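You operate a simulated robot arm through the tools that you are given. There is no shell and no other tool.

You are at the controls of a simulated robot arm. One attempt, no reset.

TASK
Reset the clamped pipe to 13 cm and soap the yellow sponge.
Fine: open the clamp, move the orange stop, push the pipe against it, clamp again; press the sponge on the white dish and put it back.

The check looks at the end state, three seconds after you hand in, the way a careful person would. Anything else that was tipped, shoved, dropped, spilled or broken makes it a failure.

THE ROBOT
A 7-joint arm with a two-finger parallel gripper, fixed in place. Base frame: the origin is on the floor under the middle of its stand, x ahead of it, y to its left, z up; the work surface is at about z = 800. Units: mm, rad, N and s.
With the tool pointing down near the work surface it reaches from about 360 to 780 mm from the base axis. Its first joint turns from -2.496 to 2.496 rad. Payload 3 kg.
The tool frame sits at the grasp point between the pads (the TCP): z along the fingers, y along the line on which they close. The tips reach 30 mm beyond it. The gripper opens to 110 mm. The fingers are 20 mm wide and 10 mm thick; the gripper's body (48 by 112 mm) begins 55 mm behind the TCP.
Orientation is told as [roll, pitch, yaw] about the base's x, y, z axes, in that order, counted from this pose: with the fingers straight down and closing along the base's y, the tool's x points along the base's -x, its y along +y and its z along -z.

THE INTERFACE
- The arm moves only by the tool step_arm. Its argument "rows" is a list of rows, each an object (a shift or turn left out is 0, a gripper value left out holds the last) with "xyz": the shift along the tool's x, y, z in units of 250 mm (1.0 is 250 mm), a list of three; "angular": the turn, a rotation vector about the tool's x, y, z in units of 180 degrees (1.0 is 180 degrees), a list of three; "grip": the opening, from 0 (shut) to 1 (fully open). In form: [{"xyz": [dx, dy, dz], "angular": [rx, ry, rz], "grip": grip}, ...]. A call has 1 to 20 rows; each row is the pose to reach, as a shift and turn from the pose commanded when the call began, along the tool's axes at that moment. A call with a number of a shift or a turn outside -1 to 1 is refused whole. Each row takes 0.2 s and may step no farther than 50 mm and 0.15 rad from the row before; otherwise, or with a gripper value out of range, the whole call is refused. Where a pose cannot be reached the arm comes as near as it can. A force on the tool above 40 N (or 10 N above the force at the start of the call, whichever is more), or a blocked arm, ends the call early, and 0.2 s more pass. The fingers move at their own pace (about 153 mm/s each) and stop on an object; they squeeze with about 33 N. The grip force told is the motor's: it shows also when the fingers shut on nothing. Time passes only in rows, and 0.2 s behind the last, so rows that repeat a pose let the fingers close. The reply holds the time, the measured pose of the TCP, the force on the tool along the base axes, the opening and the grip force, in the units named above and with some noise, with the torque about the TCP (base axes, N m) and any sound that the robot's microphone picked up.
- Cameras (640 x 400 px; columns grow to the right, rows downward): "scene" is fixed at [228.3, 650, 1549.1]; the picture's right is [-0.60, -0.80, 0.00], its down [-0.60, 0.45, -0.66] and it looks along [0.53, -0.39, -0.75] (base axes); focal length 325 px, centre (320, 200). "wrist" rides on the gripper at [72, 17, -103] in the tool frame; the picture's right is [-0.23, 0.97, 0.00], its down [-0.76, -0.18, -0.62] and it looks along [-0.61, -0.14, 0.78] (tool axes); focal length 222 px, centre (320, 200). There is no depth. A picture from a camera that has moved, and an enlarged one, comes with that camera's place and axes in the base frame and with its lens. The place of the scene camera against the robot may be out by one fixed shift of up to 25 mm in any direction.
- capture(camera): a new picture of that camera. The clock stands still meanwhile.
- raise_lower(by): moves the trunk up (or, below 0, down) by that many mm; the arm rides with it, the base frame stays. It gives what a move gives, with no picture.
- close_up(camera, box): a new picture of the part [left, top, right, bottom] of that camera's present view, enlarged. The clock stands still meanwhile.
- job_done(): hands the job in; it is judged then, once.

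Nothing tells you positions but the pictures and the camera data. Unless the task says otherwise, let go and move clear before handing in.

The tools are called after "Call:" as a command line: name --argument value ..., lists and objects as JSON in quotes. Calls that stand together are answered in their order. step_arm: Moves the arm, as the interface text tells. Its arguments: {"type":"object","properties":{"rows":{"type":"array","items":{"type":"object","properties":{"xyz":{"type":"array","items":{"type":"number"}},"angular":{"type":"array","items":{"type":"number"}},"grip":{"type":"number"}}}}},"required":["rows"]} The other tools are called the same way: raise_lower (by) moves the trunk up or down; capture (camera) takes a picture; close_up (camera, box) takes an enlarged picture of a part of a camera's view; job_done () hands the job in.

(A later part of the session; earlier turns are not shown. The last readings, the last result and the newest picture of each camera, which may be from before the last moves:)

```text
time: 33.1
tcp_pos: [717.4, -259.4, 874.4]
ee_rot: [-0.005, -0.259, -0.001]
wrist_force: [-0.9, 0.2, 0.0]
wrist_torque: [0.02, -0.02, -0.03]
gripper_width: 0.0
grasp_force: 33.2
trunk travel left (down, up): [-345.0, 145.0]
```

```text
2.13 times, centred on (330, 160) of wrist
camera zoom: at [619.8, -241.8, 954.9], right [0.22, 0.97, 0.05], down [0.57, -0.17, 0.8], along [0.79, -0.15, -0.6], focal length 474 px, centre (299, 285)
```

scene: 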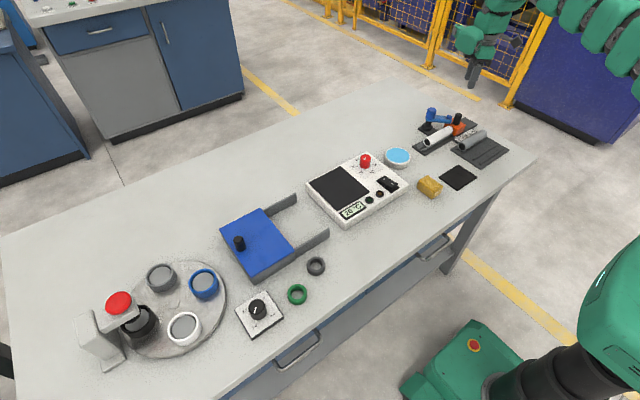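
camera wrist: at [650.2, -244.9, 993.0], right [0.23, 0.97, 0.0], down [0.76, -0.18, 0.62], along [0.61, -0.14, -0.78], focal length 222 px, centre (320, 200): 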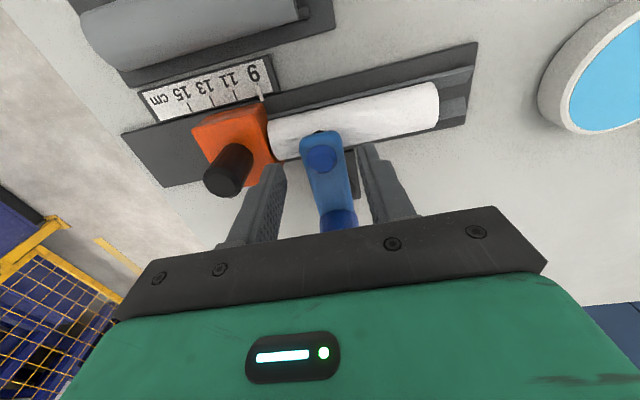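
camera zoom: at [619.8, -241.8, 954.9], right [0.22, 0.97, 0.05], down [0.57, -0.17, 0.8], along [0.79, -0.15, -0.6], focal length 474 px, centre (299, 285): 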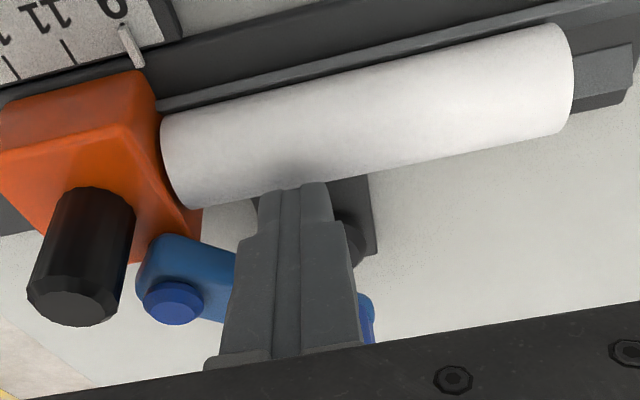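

Call:
step_arm --rows '[{"xyz": [-0.02, -0.028, 0.004], "grip": 0}, {"xyz": [-0.04, -0.056, 0.008], "grip": 0}, {"xyz": [-0.06, -0.085, 0.013], "grip": 0}, {"xyz": [-0.08, -0.113, 0.017], "grip": 0}, {"xyz": [-0.1, -0.14, 0.021], "grip": 0}, {"xyz": [-0.121, -0.17, 0.026], "grip": 0}, {"xyz": [-0.121, -0.17, 0.026], "grip": 0}]'

Call:
close_up --camera "wrist" --box '[180, 70, 480, 250]'

Call:
close_up --camera "scene" --box '[400, 90, 500, 170]'

```text
time: 34.7
tcp_pos: [748.9, -302.5, 876.6]
ee_rot: [-0.006, -0.26, 0.0]
wrist_force: [0.4, -0.1, -0.2]
wrist_torque: [0.01, 0.0, 0.0]
gripper_width: 0.1
grasp_force: 33.3
trunk travel left (down, up): [-345.0, 145.0]
```

```text
2.13 times, centred on (330, 160) of wrist
camera zoom: at [651.5, -285.0, 957.0], right [0.22, 0.97, 0.05], down [0.58, -0.17, 0.8], along [0.79, -0.15, -0.6], focal length 474 px, centre (299, 285)
```

zoom: 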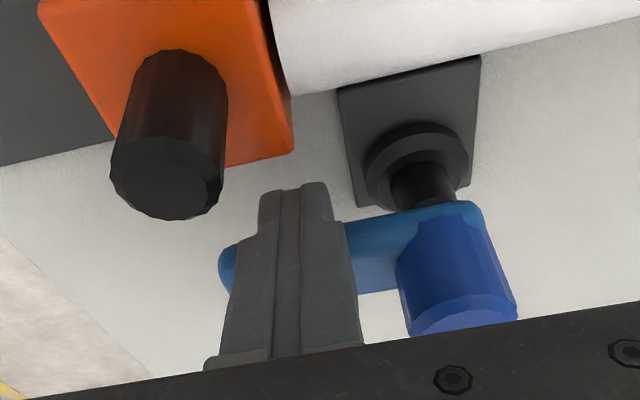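

```text
5.00 times, centred on (450, 130) of scene
camera zoom: at [228.3, 650.0, 1549.1], right [-0.6, -0.8, 0.0], down [-0.6, 0.45, -0.66], along [0.53, -0.39, -0.75], focal length 1626 px, centre (-330, 550)
```

zoom: 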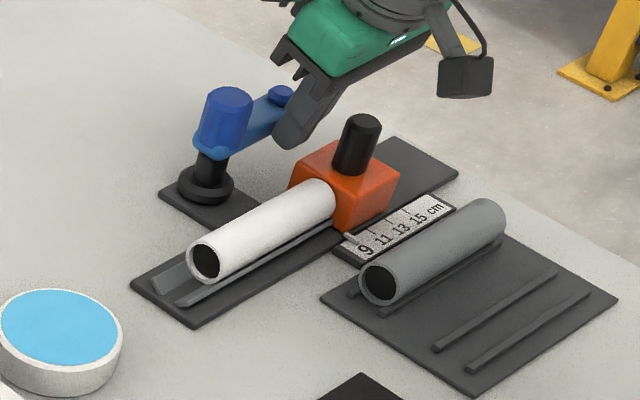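

The lever is now fully open (parallel to the pipe) with no force left. Next I lift, move over the stop's handle at about (715, -325), and come down with the fingers open ~37 mm in y.

Call:
step_arm --rows '[{"xyz": [-0.034, 0, -0.126], "grip": 0}, {"xyz": [-0.0676, 0, -0.251], "grip": 0}, {"xyz": [-0.003, -0.046, -0.268], "grip": 0.34}, {"xyz": [0.0615, -0.092, -0.286], "grip": 0.34}, {"xyz": [0.0615, -0.092, -0.286], "grip": 0.34}]'

Call:
close_up --camera "wrist" --box '[180, 70, 480, 250]'

Call:
close_up --camera "scene" --box '[400, 90, 500, 170]'

```text
time: 35.9
tcp_pos: [713.5, -326.4, 942.1]
ee_rot: [-0.005, -0.259, 0.0]
wrist_force: [-0.9, 0.2, 0.2]
wrist_torque: [-0.01, -0.02, 0.0]
gripper_width: 37.5
grasp_force: 0.2
trunk travel left (down, up): [-345.0, 145.0]
```

```text
2.13 times, centred on (330, 160) of wrist
camera zoom: at [617.7, -308.6, 1022.0], right [0.22, 0.97, 0.05], down [0.58, -0.17, 0.8], along [0.79, -0.14, -0.6], focal length 474 px, centre (299, 285)
```

zoom: 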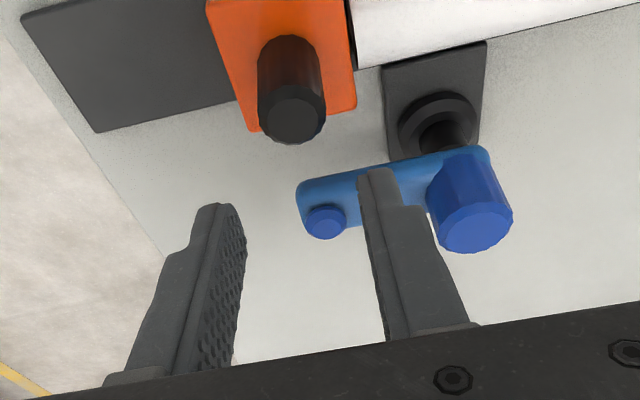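

```text
5.00 times, centred on (450, 130) of scene
camera zoom: at [228.3, 650.0, 1549.1], right [-0.6, -0.8, 0.0], down [-0.6, 0.45, -0.66], along [0.53, -0.39, -0.75], focal length 1626 px, centre (-330, 550)
```

zoom: 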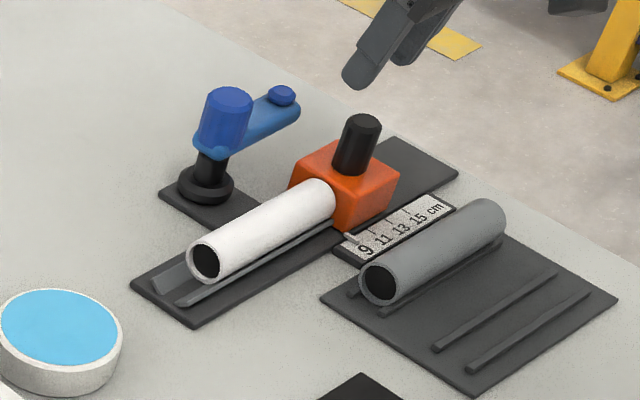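

Call:
step_arm --rows '[{"xyz": [0.015, 0.0056, 0.06], "grip": 0.34}, {"xyz": [0.03, 0.0056, 0.13], "grip": 0.34}, {"xyz": [0.045, 0.0056, 0.19], "grip": 0.34}, {"xyz": [0.056, 0.0056, 0.23], "grip": 0.34}, {"xyz": [0.063, 0.0056, 0.257], "grip": 0.34}, {"xyz": [0.063, 0.0056, 0.257], "grip": 0.34}]'

Call:
close_up --camera "wrist" --box '[180, 70, 480, 250]'

Call:
close_up --camera "scene" --box '[400, 90, 500, 170]'

```text
time: 37.3
tcp_pos: [715.9, -326.2, 875.7]
ee_rot: [-0.006, -0.261, 0.0]
wrist_force: [-0.6, -0.1, 0.4]
wrist_torque: [0.04, 0.01, -0.01]
gripper_width: 37.2
grasp_force: 0.0
trunk travel left (down, up): [-345.0, 145.0]
```

```text
2.13 times, centred on (330, 160) of wrist
camera zoom: at [618.9, -307.0, 955.8], right [0.22, 0.97, 0.05], down [0.57, -0.17, 0.8], along [0.79, -0.14, -0.6], focal length 474 px, centre (299, 285)
```

zoom: 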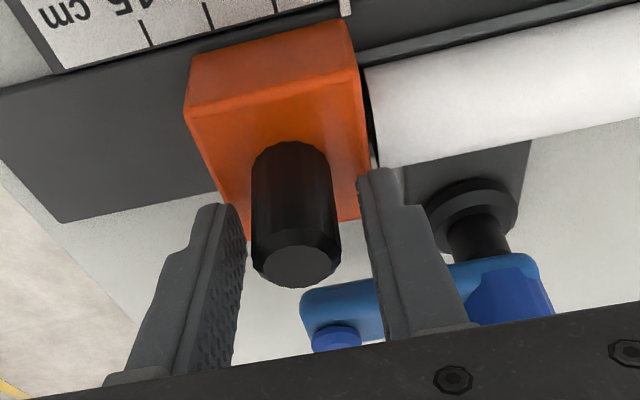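

```text
5.00 times, centred on (450, 130) of scene
camera zoom: at [228.3, 650.0, 1549.1], right [-0.6, -0.8, 0.0], down [-0.6, 0.45, -0.66], along [0.53, -0.39, -0.75], focal length 1626 px, centre (-330, 550)
```

zoom: 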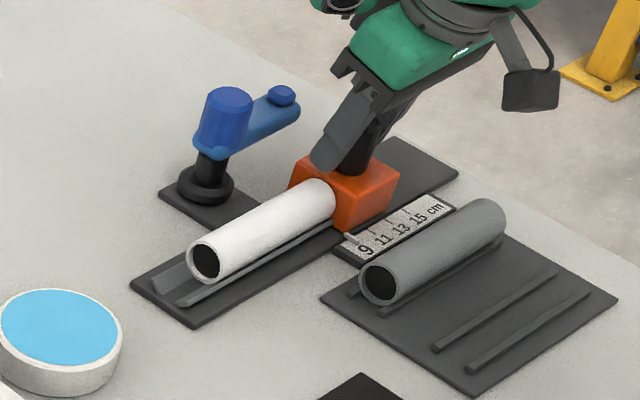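

The handle sits between the fingers. I close on it.

Call:
step_arm --rows '[{"xyz": [0, 0, 0], "grip": 0.25}, {"xyz": [0, 0, 0], "grip": 0.15}, {"xyz": [0, 0, 0], "grip": 0.0}, {"xyz": [0, 0, 0], "grip": 0.0}]'

Call:
step_arm --rows '[{"xyz": [0, -0.012, 0], "grip": 0.0}, {"xyz": [0, -0.024, 0], "grip": 0.0}, {"xyz": [0, -0.036, 0], "grip": 0.0}, {"xyz": [0, -0.048, 0], "grip": 0.0}]'

Call:
close_up --camera "wrist" --box '[180, 70, 480, 250]'

```text
time: 38.3
tcp_pos: [715.2, -324.2, 874.6]
ee_rot: [-0.003, -0.262, 0.0]
wrist_force: [0.7, -2.6, 1.1]
wrist_torque: [0.96, -0.01, -0.07]
gripper_width: 23.9
grasp_force: 45.2
trunk travel left (down, up): [-345.0, 145.0]
```

```text
time: 39.3
tcp_pos: [715.9, -337.3, 874.9]
ee_rot: [-0.005, -0.26, 0.0]
wrist_force: [-3.5, 0.0, -3.6]
wrist_torque: [0.94, 0.95, 0.04]
gripper_width: 23.6
grasp_force: 45.3
trunk travel left (down, up): [-345.0, 145.0]
```

```text
2.13 times, centred on (330, 160) of wrist
camera zoom: at [618.9, -319.2, 955.8], right [0.22, 0.97, 0.05], down [0.58, -0.17, 0.8], along [0.79, -0.15, -0.6], focal length 474 px, centre (299, 285)
```

zoom: 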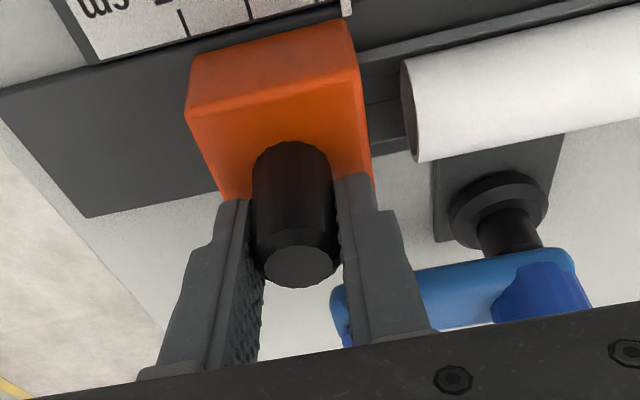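

The stop slides easily. I move it the remaining ~26 mm and then check the pointer.

Call:
step_arm --rows '[{"xyz": [0, -0.02, 0], "grip": 0.0}, {"xyz": [0, -0.04, 0], "grip": 0.0}, {"xyz": [0, -0.06, 0], "grip": 0.0}, {"xyz": [0, -0.08, 0], "grip": 0.0}, {"xyz": [0, -0.1, 0], "grip": 0.0}, {"xyz": [0, -0.106, 0], "grip": 0.0}]'

Call:
capture --camera "wrist"

Call:
close_up --camera "scene" --box '[430, 100, 490, 148]'

```text
time: 40.7
tcp_pos: [715.9, -364.3, 875.8]
ee_rot: [-0.005, -0.261, -0.001]
wrist_force: [-3.2, -4.9, -3.5]
wrist_torque: [0.89, -0.22, -0.08]
gripper_width: 23.8
grasp_force: 44.6
trunk travel left (down, up): [-345.0, 145.0]
```

```text
taken
camera wrist: at [618.9, -346.2, 955.7], right [0.22, 0.97, 0.05], down [0.57, -0.17, 0.8], along [0.79, -0.15, -0.6], focal length 222 px, centre (320, 200)
```

wrist: 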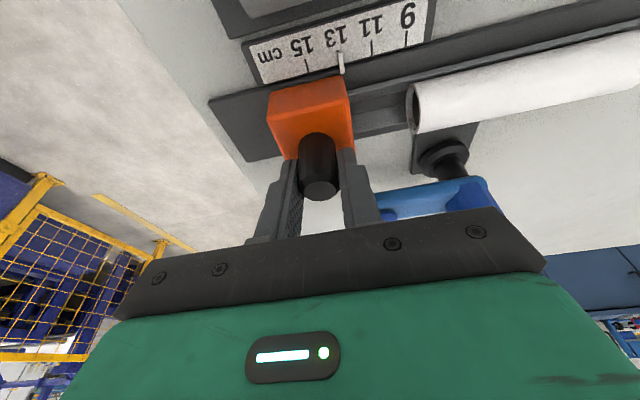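

```text
8.33 times, centred on (460, 124) of scene
camera zoom: at [228.3, 650.0, 1549.1], right [-0.6, -0.8, 0.0], down [-0.6, 0.45, -0.66], along [0.53, -0.39, -0.75], focal length 2709 px, centre (-847, 833)
```

zoom: 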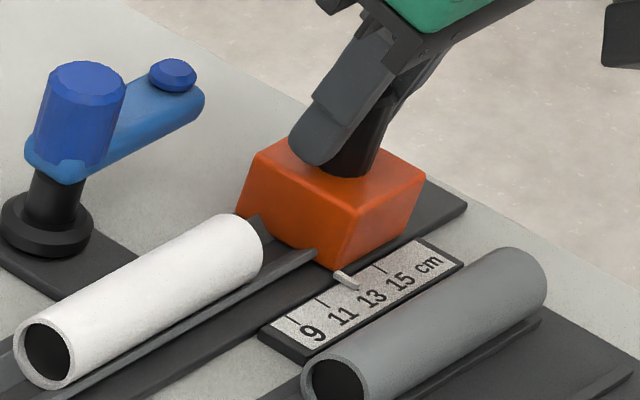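

Call:
close_up --camera "wrist" --box '[240, 0, 440, 120]'

Call:
close_up --camera "scene" --box '[455, 122, 485, 146]'

Call:
close_up --camera "wrist" --box '[290, 20, 390, 90]'

```text
3.20 times, centred on (340, 60) of wrist
camera zoom: at [618.9, -346.2, 955.7], right [0.22, 0.97, 0.05], down [0.57, -0.17, 0.8], along [0.79, -0.15, -0.6], focal length 711 px, centre (256, 648)
```

zoom: 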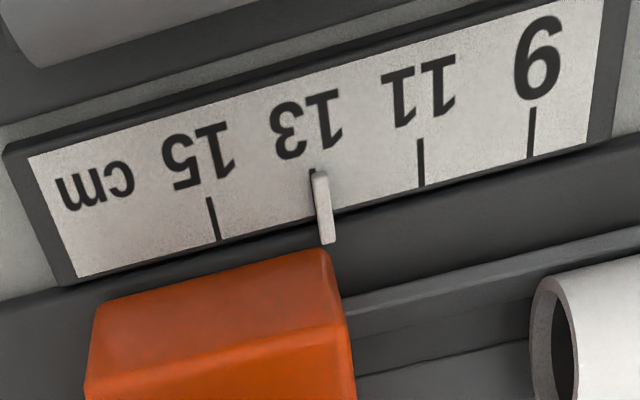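

```text
16.00 times, centred on (470, 134) of scene
camera zoom: at [228.3, 650.0, 1549.1], right [-0.6, -0.8, 0.0], down [-0.6, 0.45, -0.66], along [0.53, -0.39, -0.75], focal length 5202 px, centre (-2080, 1256)
```

zoom: 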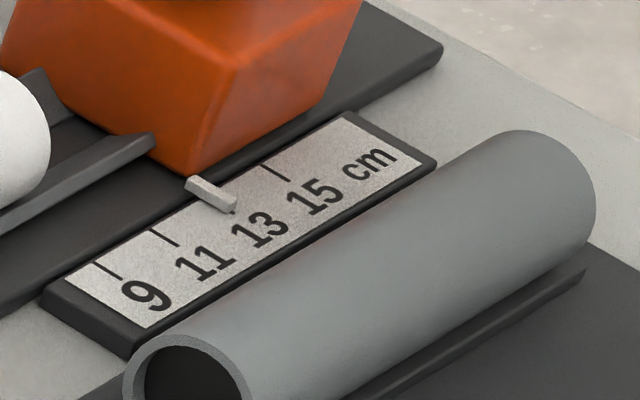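

```text
5.71 times, centred on (340, 55) of wrist
camera zoom: at [618.9, -346.2, 955.7], right [0.22, 0.97, 0.05], down [0.57, -0.17, 0.8], along [0.79, -0.15, -0.6], focal length 1269 px, centre (206, 1029)
```

zoom: 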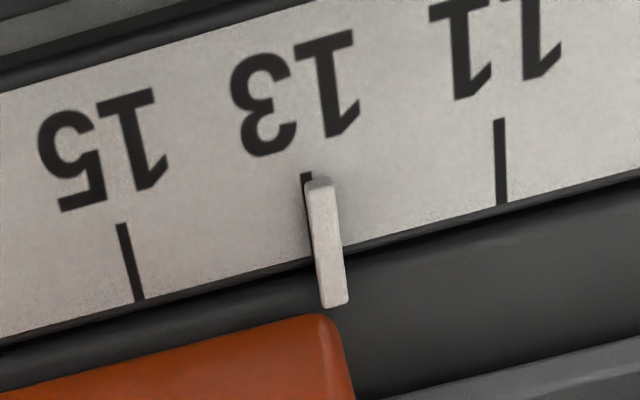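

The pointer is within about 1 mm of 13 (slightly on the 12 side), which leaves room for the pipe to seat against it. I release the handle and lift away for a clean overhead look.

Call:
step_arm --rows '[{"xyz": [0, 0, 0], "grip": 0.15}, {"xyz": [0, 0, 0], "grip": 0.34}, {"xyz": [0, 0, 0], "grip": 0.34}, {"xyz": [-0.02, 0, -0.08], "grip": 0.34}, {"xyz": [-0.045, 0, -0.17], "grip": 0.34}, {"xyz": [-0.07, 0, -0.26], "grip": 0.34}, {"xyz": [-0.09, 0, -0.34], "grip": 0.34}, {"xyz": [-0.09, 0, -0.34], "grip": 0.34}]'

Call:
capture --camera "wrist"

```text
time: 42.5
tcp_pos: [714.2, -363.2, 962.1]
ee_rot: [-0.005, -0.26, -0.002]
wrist_force: [-0.4, -0.1, -0.3]
wrist_torque: [-0.01, 0.02, 0.02]
gripper_width: 37.3
grasp_force: 0.1
trunk travel left (down, up): [-345.0, 145.0]
```

```text
taken
camera wrist: at [617.5, -345.4, 1042.4], right [0.22, 0.97, 0.05], down [0.58, -0.17, 0.8], along [0.79, -0.15, -0.6], focal length 222 px, centre (320, 200)
```

wrist: 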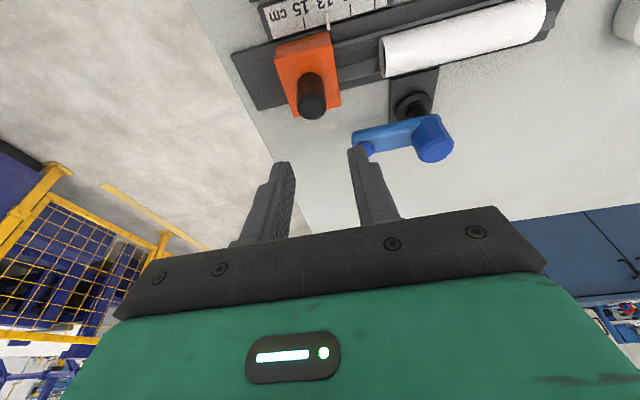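

Call:
step_arm --rows '[{"xyz": [0.1, 0.02, -0.03], "angular": [0, 0.03, 0], "grip": 0.34}, {"xyz": [0.2, 0.04, -0.055], "angular": [0, 0.06, 0], "grip": 0.34}, {"xyz": [0.286, 0.052, -0.077], "angular": [0, 0.0828, 0], "grip": 0.34}, {"xyz": [0.286, 0.052, -0.077], "angular": [0, 0.0828, 0], "grip": 0.34}]'

Call:
close_up --camera "wrist" --box '[260, 70, 420, 170]'

Call:
close_up --camera "wrist" --box '[300, 110, 370, 154]'

```text
time: 43.5
tcp_pos: [641.2, -350.7, 962.1]
ee_rot: [-0.004, -0.001, -0.001]
wrist_force: [0.4, 0.3, 1.0]
wrist_torque: [0.02, 0.0, 0.05]
gripper_width: 37.4
grasp_force: 0.1
trunk travel left (down, up): [-345.0, 145.0]
```

```text
4.00 times, centred on (340, 120) of wrist
camera zoom: at [567.7, -332.7, 1065.3], right [0.23, 0.97, 0.0], down [0.76, -0.18, 0.62], along [0.61, -0.15, -0.78], focal length 888 px, centre (240, 520)
```

zoom: 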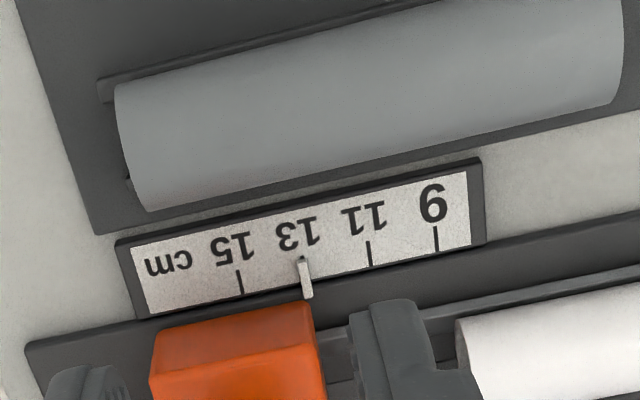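

```text
9.09 times, centred on (335, 132) of wrist
camera zoom: at [567.7, -332.7, 1065.3], right [0.23, 0.97, 0.0], down [0.76, -0.18, 0.62], along [0.61, -0.15, -0.78], focal length 2019 px, centre (184, 818)
```

zoom: 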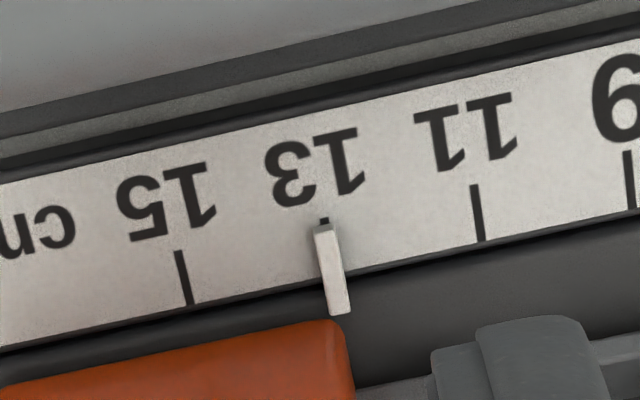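

The pointer is right on 13. Now I go with closed fingers to the pipe's free end (y≈-175) to push it.

Call:
step_arm --rows '[{"xyz": [-0.04, 0.12, 0], "grip": 0}, {"xyz": [-0.09, 0.24, 0], "grip": 0}, {"xyz": [-0.14, 0.36, 0], "grip": 0}, {"xyz": [-0.19, 0.48, 0], "grip": 0}, {"xyz": [-0.24, 0.6, 0], "grip": 0}, {"xyz": [-0.28, 0.72, 0], "grip": 0}, {"xyz": [-0.308, 0.84, 0], "grip": 0}, {"xyz": [-0.308, 0.86, 0], "grip": 0}, {"xyz": [-0.308, 0.86, 0], "grip": 0}]'

Call:
capture --camera "wrist"

Call:
close_up --camera "wrist" --box '[160, 70, 420, 250]'

```text
time: 45.5
tcp_pos: [719.3, -134.3, 962.0]
ee_rot: [-0.006, -0.001, -0.003]
wrist_force: [-0.5, 0.4, -0.2]
wrist_torque: [0.0, 0.01, 0.02]
gripper_width: 0.0
grasp_force: 33.3
trunk travel left (down, up): [-345.0, 145.0]
```

```text
taken
camera wrist: at [645.4, -116.2, 1064.8], right [0.23, 0.97, 0.0], down [0.76, -0.18, 0.62], along [0.61, -0.15, -0.78], focal length 222 px, centre (320, 200)
```

wrist: 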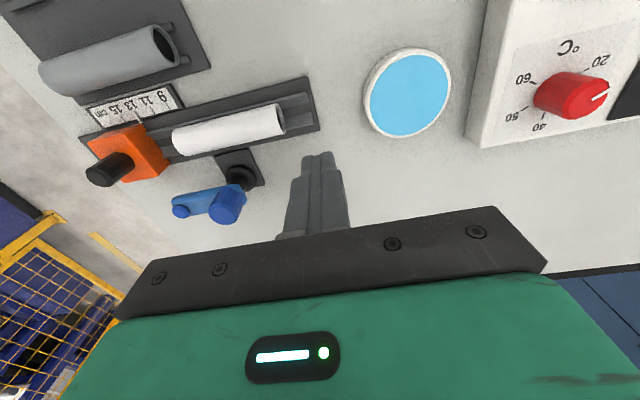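

```text
2.22 times, centred on (290, 160) of wrist
camera zoom: at [645.4, -116.2, 1064.8], right [0.23, 0.97, 0.0], down [0.76, -0.18, 0.62], along [0.61, -0.15, -0.78], focal length 494 px, centre (387, 289)
```

zoom: 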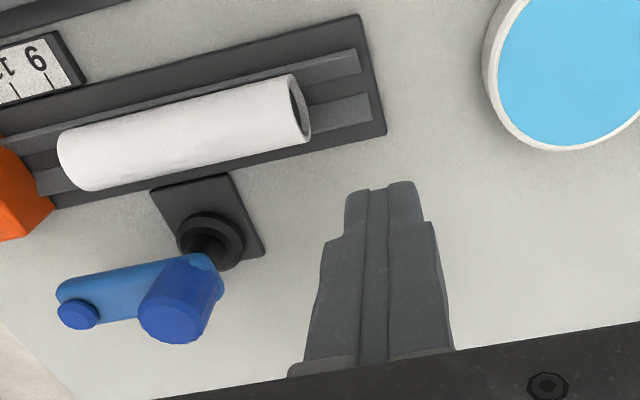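

Pipe end is at about (715.5, -177, 823). I descend in line with the rail at y≈-135 and then push slowly in -y.

Call:
step_arm --rows '[{"xyz": [0.014, 0, 0.1], "grip": 0}, {"xyz": [0.014, 0, 0.2], "grip": 0}, {"xyz": [0.014, 0, 0.3], "grip": 0}, {"xyz": [0.014, 0, 0.38], "grip": 0}, {"xyz": [0.014, 0, 0.42], "grip": 0}, {"xyz": [0.014, 0, 0.448], "grip": 0}, {"xyz": [0.014, 0, 0.448], "grip": 0}]'

Call:
capture --camera "wrist"

Call:
close_up --camera "scene" --box '[410, 100, 480, 156]'

```text
time: 47.1
tcp_pos: [716.6, -135.2, 850.4]
ee_rot: [-0.005, -0.001, -0.002]
wrist_force: [0.1, 0.7, -1.0]
wrist_torque: [-0.01, -0.02, 0.01]
gripper_width: 0.1
grasp_force: 33.3
trunk travel left (down, up): [-345.0, 145.0]
```

```text
taken
camera wrist: at [643.8, -116.4, 953.5], right [0.23, 0.97, 0.0], down [0.76, -0.18, 0.62], along [0.61, -0.15, -0.78], focal length 222 px, centre (320, 200)
```

wrist: 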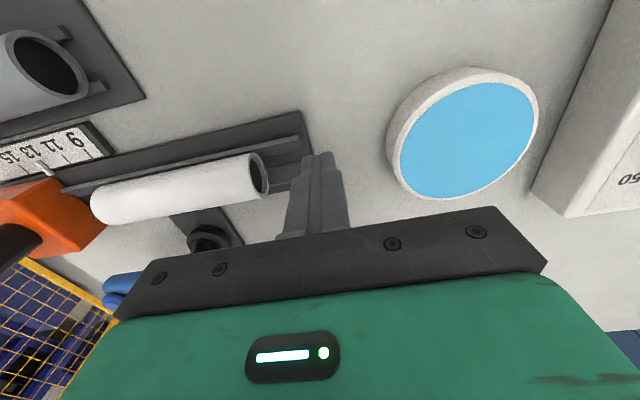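

```text
7.14 times, centred on (445, 128) of scene
camera zoom: at [228.3, 650.0, 1549.1], right [-0.6, -0.8, 0.0], down [-0.6, 0.45, -0.66], along [0.53, -0.39, -0.75], focal length 2322 px, centre (-573, 714)
```

zoom: 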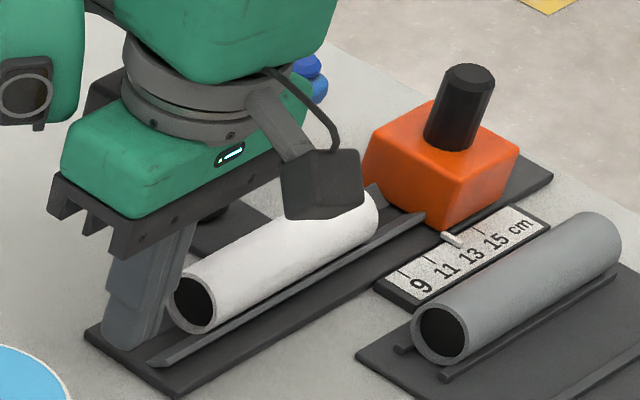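

Call:
step_arm --rows '[{"xyz": [0, -0.04, 0], "grip": 0}, {"xyz": [0, -0.08, 0], "grip": 0}, {"xyz": [0, -0.11, 0], "grip": 0}, {"xyz": [0, -0.13, 0], "grip": 0}, {"xyz": [0, -0.15, 0], "grip": 0}]'

Call:
capture --camera "wrist"

```text
time: 48.3
tcp_pos: [717.0, -175.0, 849.7]
ee_rot: [-0.006, -0.003, 0.0]
wrist_force: [-0.1, 0.2, -0.7]
wrist_torque: [0.0, -0.03, 0.0]
gripper_width: 0.0
grasp_force: 33.1
trunk travel left (down, up): [-345.0, 145.0]
```

```text
taken
camera wrist: at [643.5, -155.7, 953.2], right [0.23, 0.97, 0.0], down [0.76, -0.18, 0.62], along [0.61, -0.15, -0.78], focal length 222 px, centre (320, 200)
```

wrist: 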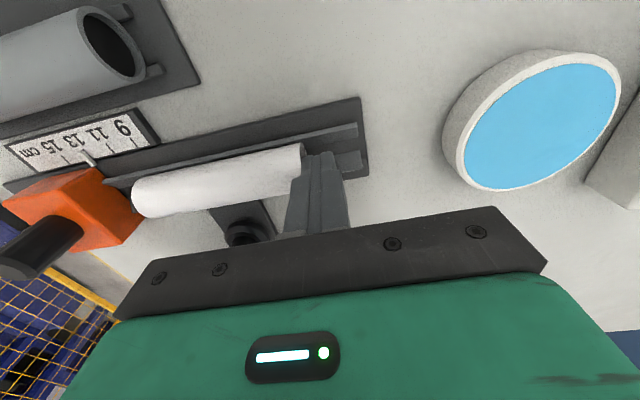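

The pipe slides with almost no force. I keep pushing in small steps.

Call:
step_arm --rows '[{"xyz": [0, -0.02, 0], "grip": 0}, {"xyz": [0, -0.04, 0], "grip": 0}, {"xyz": [0, -0.06, 0], "grip": 0}, {"xyz": [0, -0.08, 0], "grip": 0}, {"xyz": [0, -0.088, 0], "grip": 0}]'

Call:
capture --camera "wrist"

Call:
close_up --camera "wrist" --box '[0, 120, 220, 280]'

Call:
close_up --camera "scene" --box '[430, 105, 480, 145]'

```text
time: 49.5
tcp_pos: [714.9, -194.6, 851.2]
ee_rot: [-0.004, -0.001, -0.003]
wrist_force: [0.1, -0.1, 0.8]
wrist_torque: [-0.01, 0.02, 0.02]
gripper_width: 0.3
grasp_force: 33.0
trunk travel left (down, up): [-345.0, 145.0]
```

```text
taken
camera wrist: at [642.8, -176.2, 953.7], right [0.23, 0.97, 0.0], down [0.76, -0.18, 0.62], along [0.61, -0.15, -0.78], focal length 222 px, centre (320, 200)
```

wrist: 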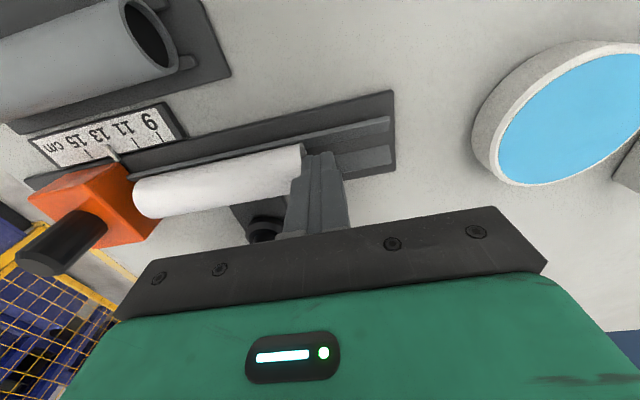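

```text
2.50 times, centred on (110, 200) of wrist
camera zoom: at [642.8, -176.2, 953.7], right [0.23, 0.97, 0.0], down [0.76, -0.18, 0.62], along [0.61, -0.15, -0.78], focal length 555 px, centre (845, 200)
```

zoom: 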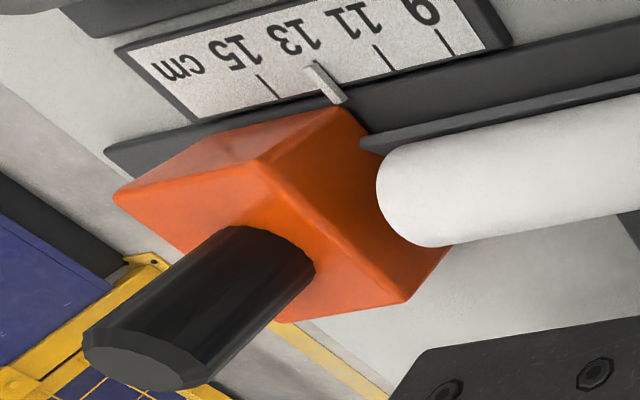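

```text
10.00 times, centred on (455, 125) of scene
camera zoom: at [228.3, 650.0, 1549.1], right [-0.6, -0.8, 0.0], down [-0.6, 0.45, -0.66], along [0.53, -0.39, -0.75], focal length 3251 px, centre (-1030, 950)
```

zoom: 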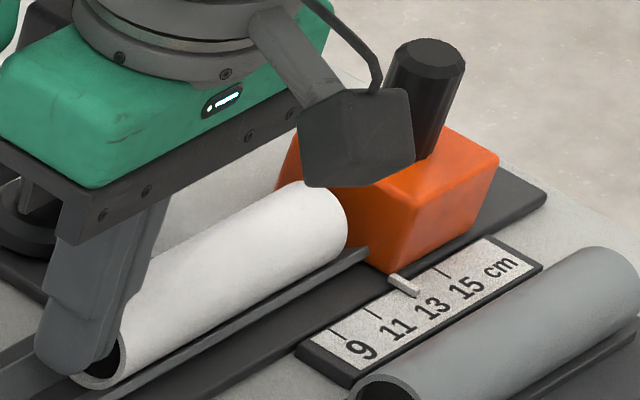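

Call:
step_arm --rows '[{"xyz": [0, -0.01, 0], "grip": 0}, {"xyz": [0, -0.02, 0], "grip": 0}, {"xyz": [0, -0.03, 0], "grip": 0}]'

Call:
close_up --camera "wrist" --box '[0, 120, 220, 280]'

Call:
close_up --camera "scene" --box '[450, 115, 480, 139]'

```text
time: 50.3
tcp_pos: [715.7, -202.0, 849.9]
ee_rot: [-0.005, 0.001, -0.002]
wrist_force: [0.2, -0.7, -0.3]
wrist_torque: [0.01, 0.02, -0.01]
gripper_width: 0.2
grasp_force: 33.3
trunk travel left (down, up): [-345.0, 145.0]
```

```text
2.50 times, centred on (110, 200) of wrist
camera zoom: at [642.6, -184.4, 953.1], right [0.23, 0.97, 0.0], down [0.76, -0.18, 0.62], along [0.61, -0.15, -0.78], focal length 555 px, centre (845, 200)
```

zoom: 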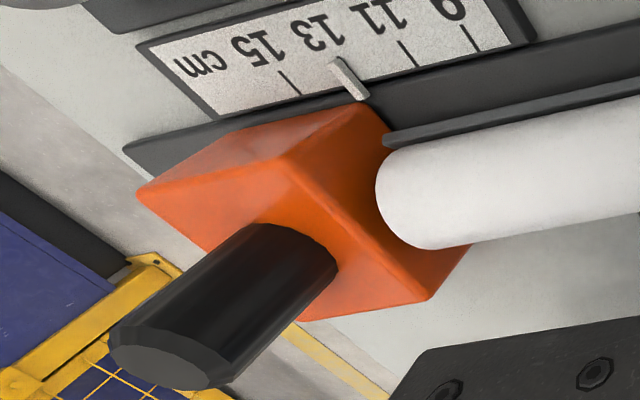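

```text
16.00 times, centred on (465, 127) of scene
camera zoom: at [228.3, 650.0, 1549.1], right [-0.6, -0.8, 0.0], down [-0.6, 0.45, -0.66], along [0.53, -0.39, -0.75], focal length 5202 px, centre (-2000, 1368)
```

zoom: 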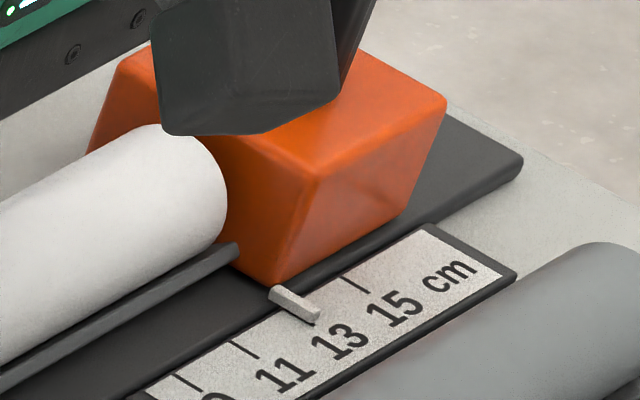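

Call:
step_arm --rows '[{"xyz": [0, -0.006, 0], "grip": 0}, {"xyz": [0, -0.012, 0], "grip": 0}]'

Call:
close_up --camera "scene" --box '[450, 115, 480, 139]'

Call:
close_up --camera "wrist" --box '[0, 120, 220, 280]'

```text
time: 50.9
tcp_pos: [714.8, -205.4, 851.1]
ee_rot: [-0.006, -0.001, -0.003]
wrist_force: [-0.7, 0.2, 0.2]
wrist_torque: [0.02, -0.03, 0.0]
gripper_width: 0.0
grasp_force: 32.9
trunk travel left (down, up): [-345.0, 145.0]
```

```text
16.00 times, centred on (465, 127) of scene
camera zoom: at [228.3, 650.0, 1549.1], right [-0.6, -0.8, 0.0], down [-0.6, 0.45, -0.66], along [0.53, -0.39, -0.75], focal length 5202 px, centre (-2000, 1368)
```

zoom: 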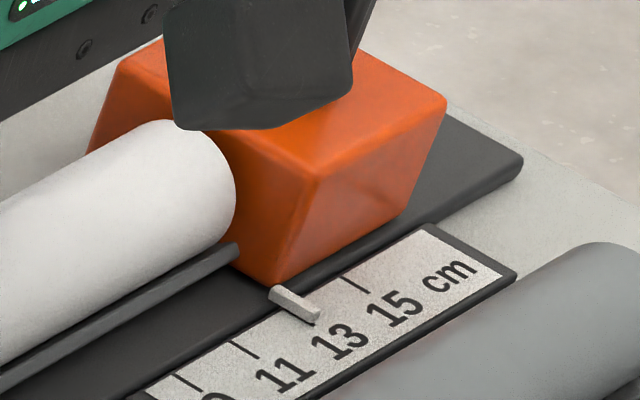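

```text
2.50 times, centred on (110, 200) of wrist
camera zoom: at [642.2, -187.4, 953.3], right [0.23, 0.97, 0.0], down [0.76, -0.18, 0.62], along [0.61, -0.15, -0.78], focal length 555 px, centre (845, 200)
```

zoom: 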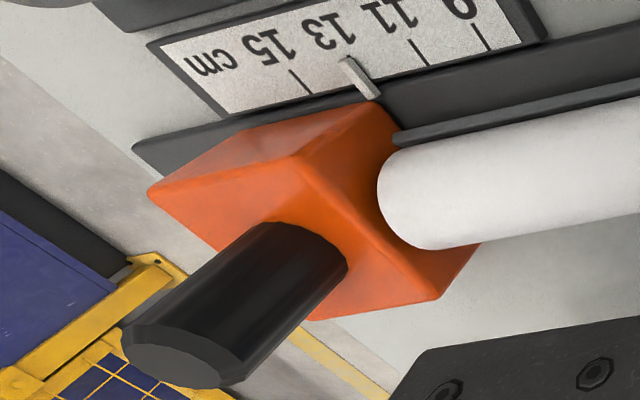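

Call:
step_arm --rows '[{"xyz": [0, -0.006, 0], "grip": 0}, {"xyz": [0, -0.01, 0], "grip": 0}]'

Call:
close_up --camera "scene" --box '[450, 115, 480, 139]'

Call:
close_up --camera "wrist" --box '[60, 120, 200, 220]'

```text
time: 51.5
tcp_pos: [715.1, -207.9, 850.9]
ee_rot: [-0.002, 0.0, -0.002]
wrist_force: [-0.6, 0.3, -0.7]
wrist_torque: [0.0, -0.03, 0.03]
gripper_width: 0.0
grasp_force: 32.9
trunk travel left (down, up): [-345.0, 145.0]
```

```text
16.00 times, centred on (465, 127) of scene
camera zoom: at [228.3, 650.0, 1549.1], right [-0.6, -0.8, 0.0], down [-0.6, 0.45, -0.66], along [0.53, -0.39, -0.75], focal length 5202 px, centre (-2000, 1368)
```

zoom: 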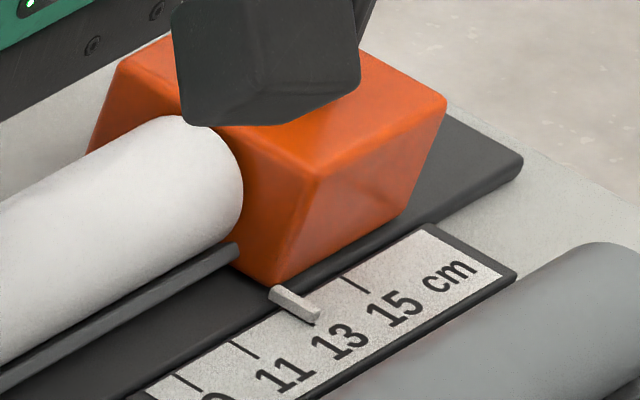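

```text
4.00 times, centred on (130, 170) of wrist
camera zoom: at [642.2, -190.1, 953.0], right [0.23, 0.97, 0.0], down [0.76, -0.18, 0.62], along [0.61, -0.15, -0.78], focal length 888 px, centre (1080, 320)
```

zoom: 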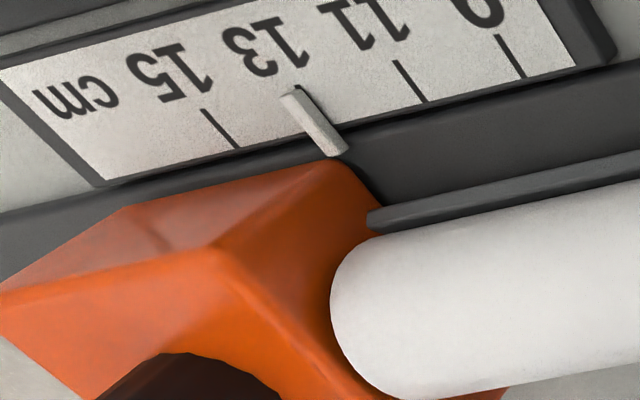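

Call:
step_arm --rows '[{"xyz": [0, -0.004, 0], "grip": 0}, {"xyz": [0, -0.008, 0], "grip": 0}]'

Call:
close_up --camera "scene" --box '[450, 115, 480, 139]'

Call:
close_up --camera "wrist" --box '[60, 120, 200, 220]'

```text
time: 52.1
tcp_pos: [715.1, -209.7, 850.9]
ee_rot: [-0.005, 0.001, -0.002]
wrist_force: [-0.3, 0.8, 0.2]
wrist_torque: [0.02, 0.02, -0.04]
gripper_width: 0.3
grasp_force: 32.9
trunk travel left (down, up): [-345.0, 145.0]
```

```text
16.00 times, centred on (465, 127) of scene
camera zoom: at [228.3, 650.0, 1549.1], right [-0.6, -0.8, 0.0], down [-0.6, 0.45, -0.66], along [0.53, -0.39, -0.75], focal length 5202 px, centre (-2000, 1368)
```

zoom: 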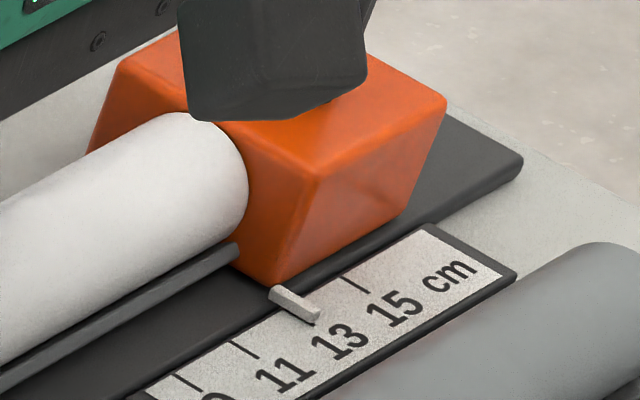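

```text
4.00 times, centred on (130, 170) of wrist
camera zoom: at [642.3, -192.0, 953.3], right [0.23, 0.97, 0.0], down [0.76, -0.18, 0.62], along [0.61, -0.15, -0.78], focal length 888 px, centre (1080, 320)
```

zoom: 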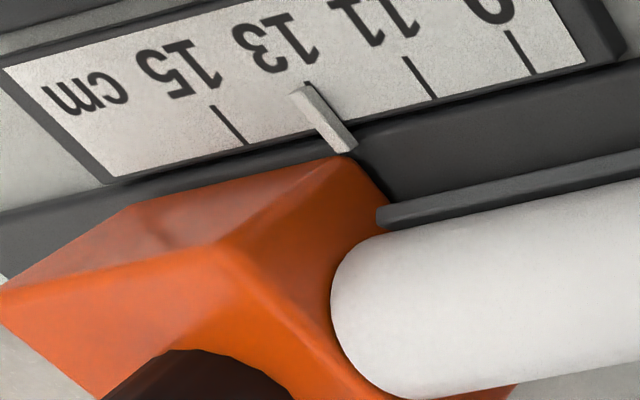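

Call:
step_arm --rows '[{"xyz": [0, -0.003, 0], "grip": 0}, {"xyz": [0, -0.006, 0], "grip": 0}]'

Call:
close_up --camera "scene" --box '[450, 115, 480, 139]'

Call:
close_up --camera "wrist" --box '[60, 120, 200, 220]'

```text
time: 52.7
tcp_pos: [714.6, -211.9, 850.0]
ee_rot: [-0.003, 0.0, 0.0]
wrist_force: [-0.5, 2.0, -0.1]
wrist_torque: [0.08, 0.01, 0.01]
gripper_width: 0.0
grasp_force: 33.0
trunk travel left (down, up): [-345.0, 145.0]
```

```text
16.00 times, centred on (465, 127) of scene
camera zoom: at [228.3, 650.0, 1549.1], right [-0.6, -0.8, 0.0], down [-0.6, 0.45, -0.66], along [0.53, -0.39, -0.75], focal length 5202 px, centre (-2000, 1368)
```

zoom: 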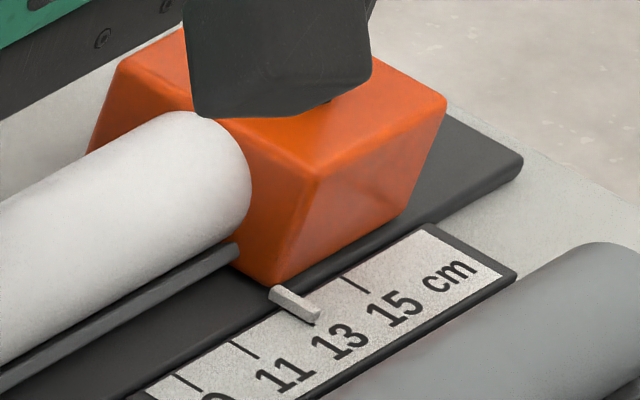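

```text
4.00 times, centred on (130, 170) of wrist
camera zoom: at [642.3, -193.4, 953.4], right [0.23, 0.97, 0.0], down [0.76, -0.18, 0.62], along [0.61, -0.15, -0.78], focal length 888 px, centre (1080, 320)
```

zoom: 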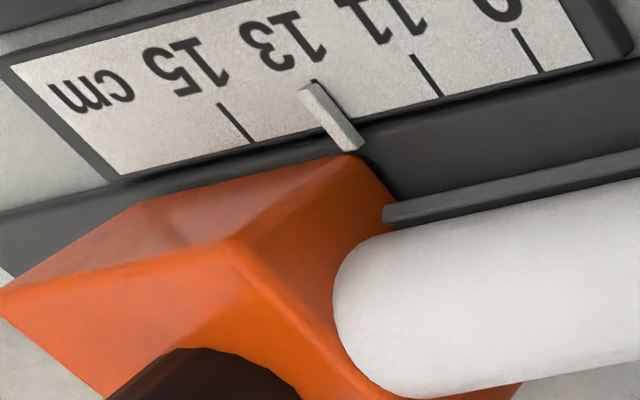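

Call:
step_arm --rows '[{"xyz": [0, -0.002, 0], "grip": 0}, {"xyz": [0, -0.002, 0], "grip": 0}]'

Call:
close_up --camera "scene" --box '[450, 115, 480, 139]'

```text
time: 53.3
tcp_pos: [714.1, -210.6, 849.9]
ee_rot: [-0.005, 0.002, 0.0]
wrist_force: [0.9, 3.1, 1.1]
wrist_torque: [0.1, -0.01, 0.02]
gripper_width: 0.0
grasp_force: 32.7
trunk travel left (down, up): [-345.0, 145.0]
```

```text
16.00 times, centred on (465, 127) of scene
camera zoom: at [228.3, 650.0, 1549.1], right [-0.6, -0.8, 0.0], down [-0.6, 0.45, -0.66], along [0.53, -0.39, -0.75], focal length 5202 px, centre (-2000, 1368)
```

zoom: 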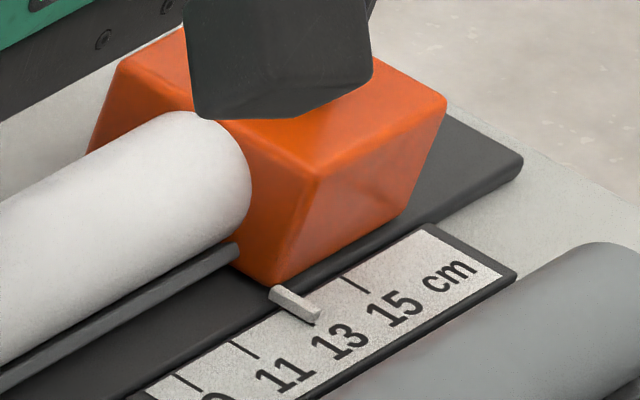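

The force rose to ~3 N with the pipe no longer advancing, so it touches the stop and the pointer is unchanged at 13. I back the fist off and lift clear.

Call:
step_arm --rows '[{"xyz": [0, 0.01, 0], "grip": 0}, {"xyz": [0, 0.05, 0], "grip": 0}, {"xyz": [0, 0.1, -0.05], "grip": 0}, {"xyz": [0, 0.12, -0.2], "grip": 0}, {"xyz": [0, 0.12, -0.36], "grip": 0.2}, {"xyz": [0, 0.1, -0.45], "grip": 0.55}, {"xyz": [0, 0.1, -0.45], "grip": 0.55}]'

Call:
capture --camera "wrist"

Call:
close_up --camera "scene" --box '[410, 95, 490, 159]'

```text
time: 54.9
tcp_pos: [714.8, -185.4, 961.8]
ee_rot: [-0.005, 0.001, -0.003]
wrist_force: [0.4, 0.2, -0.5]
wrist_torque: [-0.03, 0.02, -0.04]
gripper_width: 60.2
grasp_force: 0.1
trunk travel left (down, up): [-345.0, 145.0]
```

```text
taken
camera wrist: at [642.7, -167.6, 1065.7], right [0.23, 0.97, 0.0], down [0.76, -0.18, 0.62], along [0.61, -0.15, -0.78], focal length 222 px, centre (320, 200)
```

wrist: 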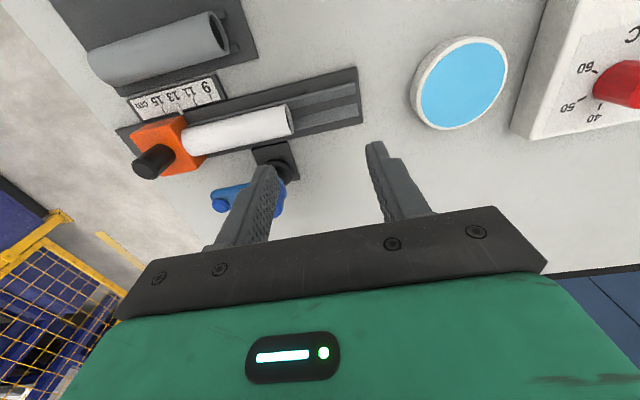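

```text
6.25 times, centred on (450, 127) of scene
camera zoom: at [228.3, 650.0, 1549.1], right [-0.6, -0.8, 0.0], down [-0.6, 0.45, -0.66], along [0.53, -0.39, -0.75], focal length 2032 px, centre (-492, 656)
```

zoom: 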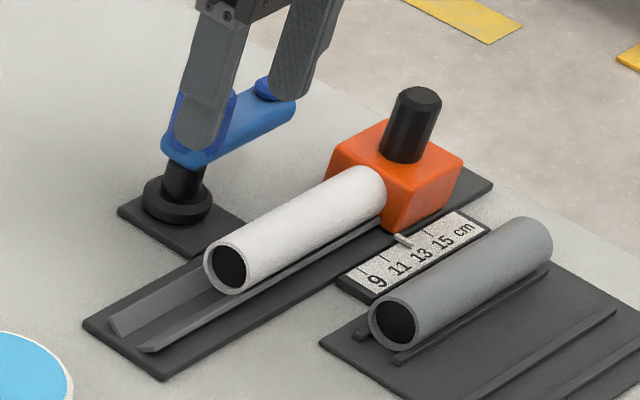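

Call:
step_arm --rows '[{"xyz": [-0.05, -0.06, 0], "angular": [0, -0.016, 0], "grip": 0.55}, {"xyz": [-0.1, -0.12, 0.01], "angular": [0, -0.032, 0], "grip": 0.55}, {"xyz": [-0.15, -0.18, 0.02], "angular": [0, -0.048, 0], "grip": 0.55}, {"xyz": [-0.2, -0.24, 0.03], "angular": [0, -0.0637, 0], "grip": 0.55}, {"xyz": [-0.256, -0.292, 0.04], "angular": [0, -0.0637, 0], "grip": 0.55}, {"xyz": [-0.256, -0.292, 0.04], "angular": [0, -0.0637, 0], "grip": 0.55}]'

Call:
step_arm --rows '[{"xyz": [0, 0, 0], "angular": [0, 0, -0.04], "grip": 0.55}, {"xyz": [0, 0, 0], "angular": [0, 0, -0.08], "grip": 0.55}, {"xyz": [0, 0, 0], "angular": [0, 0, -0.12], "grip": 0.55}, {"xyz": [0, 0, 0], "angular": [0, 0, -0.159], "grip": 0.55}, {"xyz": [0, 0, 0], "angular": [0, 0, -0.159], "grip": 0.55}]'

Call:
capture --camera "wrist"

Call:
close_up --camera "scene" --box '[410, 75, 490, 139]'

```text
time: 56.3
tcp_pos: [778.9, -259.0, 953.3]
ee_rot: [-0.005, -0.202, 0.001]
wrist_force: [0.0, -0.5, 0.2]
wrist_torque: [0.03, -0.01, 0.03]
gripper_width: 60.6
grasp_force: 0.0
trunk travel left (down, up): [-345.0, 145.0]
```

```text
time: 57.5
tcp_pos: [778.4, -260.7, 953.8]
ee_rot: [-0.102, -0.173, 0.508]
wrist_force: [0.8, 0.2, -0.3]
wrist_torque: [0.01, -0.02, 0.01]
gripper_width: 60.6
grasp_force: 0.0
trunk travel left (down, up): [-345.0, 145.0]
```

```text
taken
camera wrist: at [687.5, -278.8, 1039.9], right [-0.26, 0.96, -0.06], down [0.61, 0.21, 0.76], along [0.74, 0.16, -0.65], focal length 222 px, centre (320, 200)
```

wrist: 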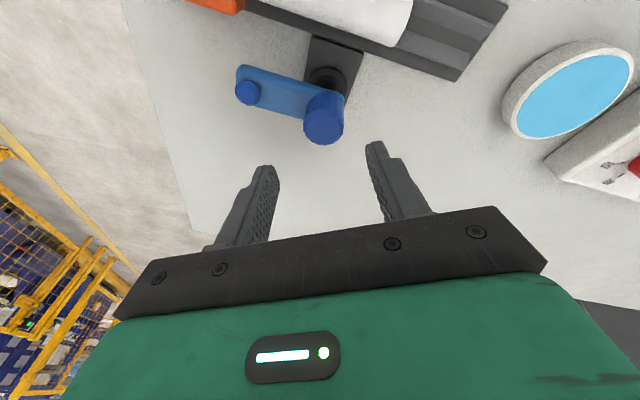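

```text
6.25 times, centred on (450, 107) of scene
camera zoom: at [228.3, 650.0, 1549.1], right [-0.6, -0.8, 0.0], down [-0.6, 0.45, -0.66], along [0.53, -0.39, -0.75], focal length 2032 px, centre (-492, 781)
```

zoom: 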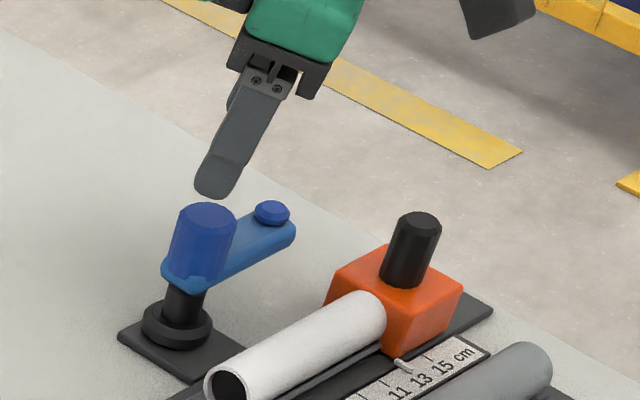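

The knob is centred between the fingers at about (780, -259). I lower to grip it, keeping the tips just above the bar.

Call:
step_arm --rows '[{"xyz": [0.011, 0.008, 0.06], "grip": 0.55}, {"xyz": [0.022, 0.016, 0.12], "grip": 0.55}, {"xyz": [0.033, 0.023, 0.18], "grip": 0.55}, {"xyz": [0.04, 0.028, 0.215], "grip": 0.55}, {"xyz": [0.0442, 0.031, 0.234], "grip": 0.55}, {"xyz": [0.0442, 0.031, 0.234], "grip": 0.55}]'

Call:
close_up --camera "wrist" --box '[180, 70, 480, 250]'

Call:
close_up --camera "scene" --box '[410, 85, 490, 149]'

```text
time: 58.9
tcp_pos: [777.7, -258.1, 893.7]
ee_rot: [-0.101, -0.172, 0.508]
wrist_force: [0.0, -0.9, -0.1]
wrist_torque: [0.0, -0.03, -0.02]
gripper_width: 60.8
grasp_force: 0.0
trunk travel left (down, up): [-345.0, 145.0]
```

```text
2.13 times, centred on (330, 160) of wrist
camera zoom: at [686.4, -276.5, 980.3], right [-0.26, 0.96, -0.06], down [0.61, 0.21, 0.76], along [0.74, 0.16, -0.65], focal length 474 px, centre (299, 285)
```

zoom: 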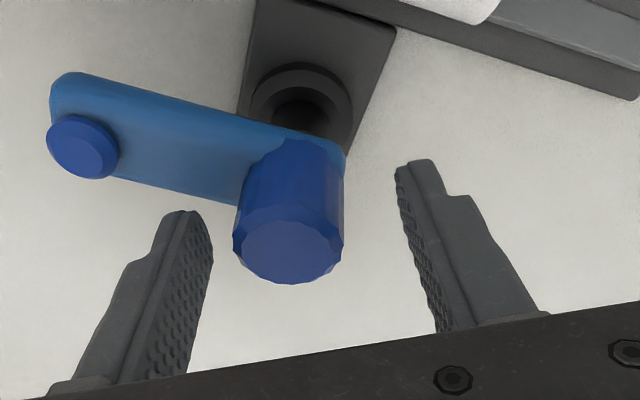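

```text
6.25 times, centred on (450, 117) of scene
camera zoom: at [228.3, 650.0, 1549.1], right [-0.6, -0.8, 0.0], down [-0.6, 0.45, -0.66], along [0.53, -0.39, -0.75], focal length 2032 px, centre (-492, 719)
```

zoom: 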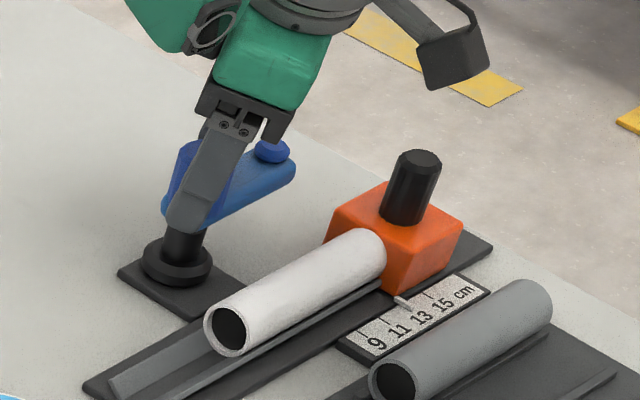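

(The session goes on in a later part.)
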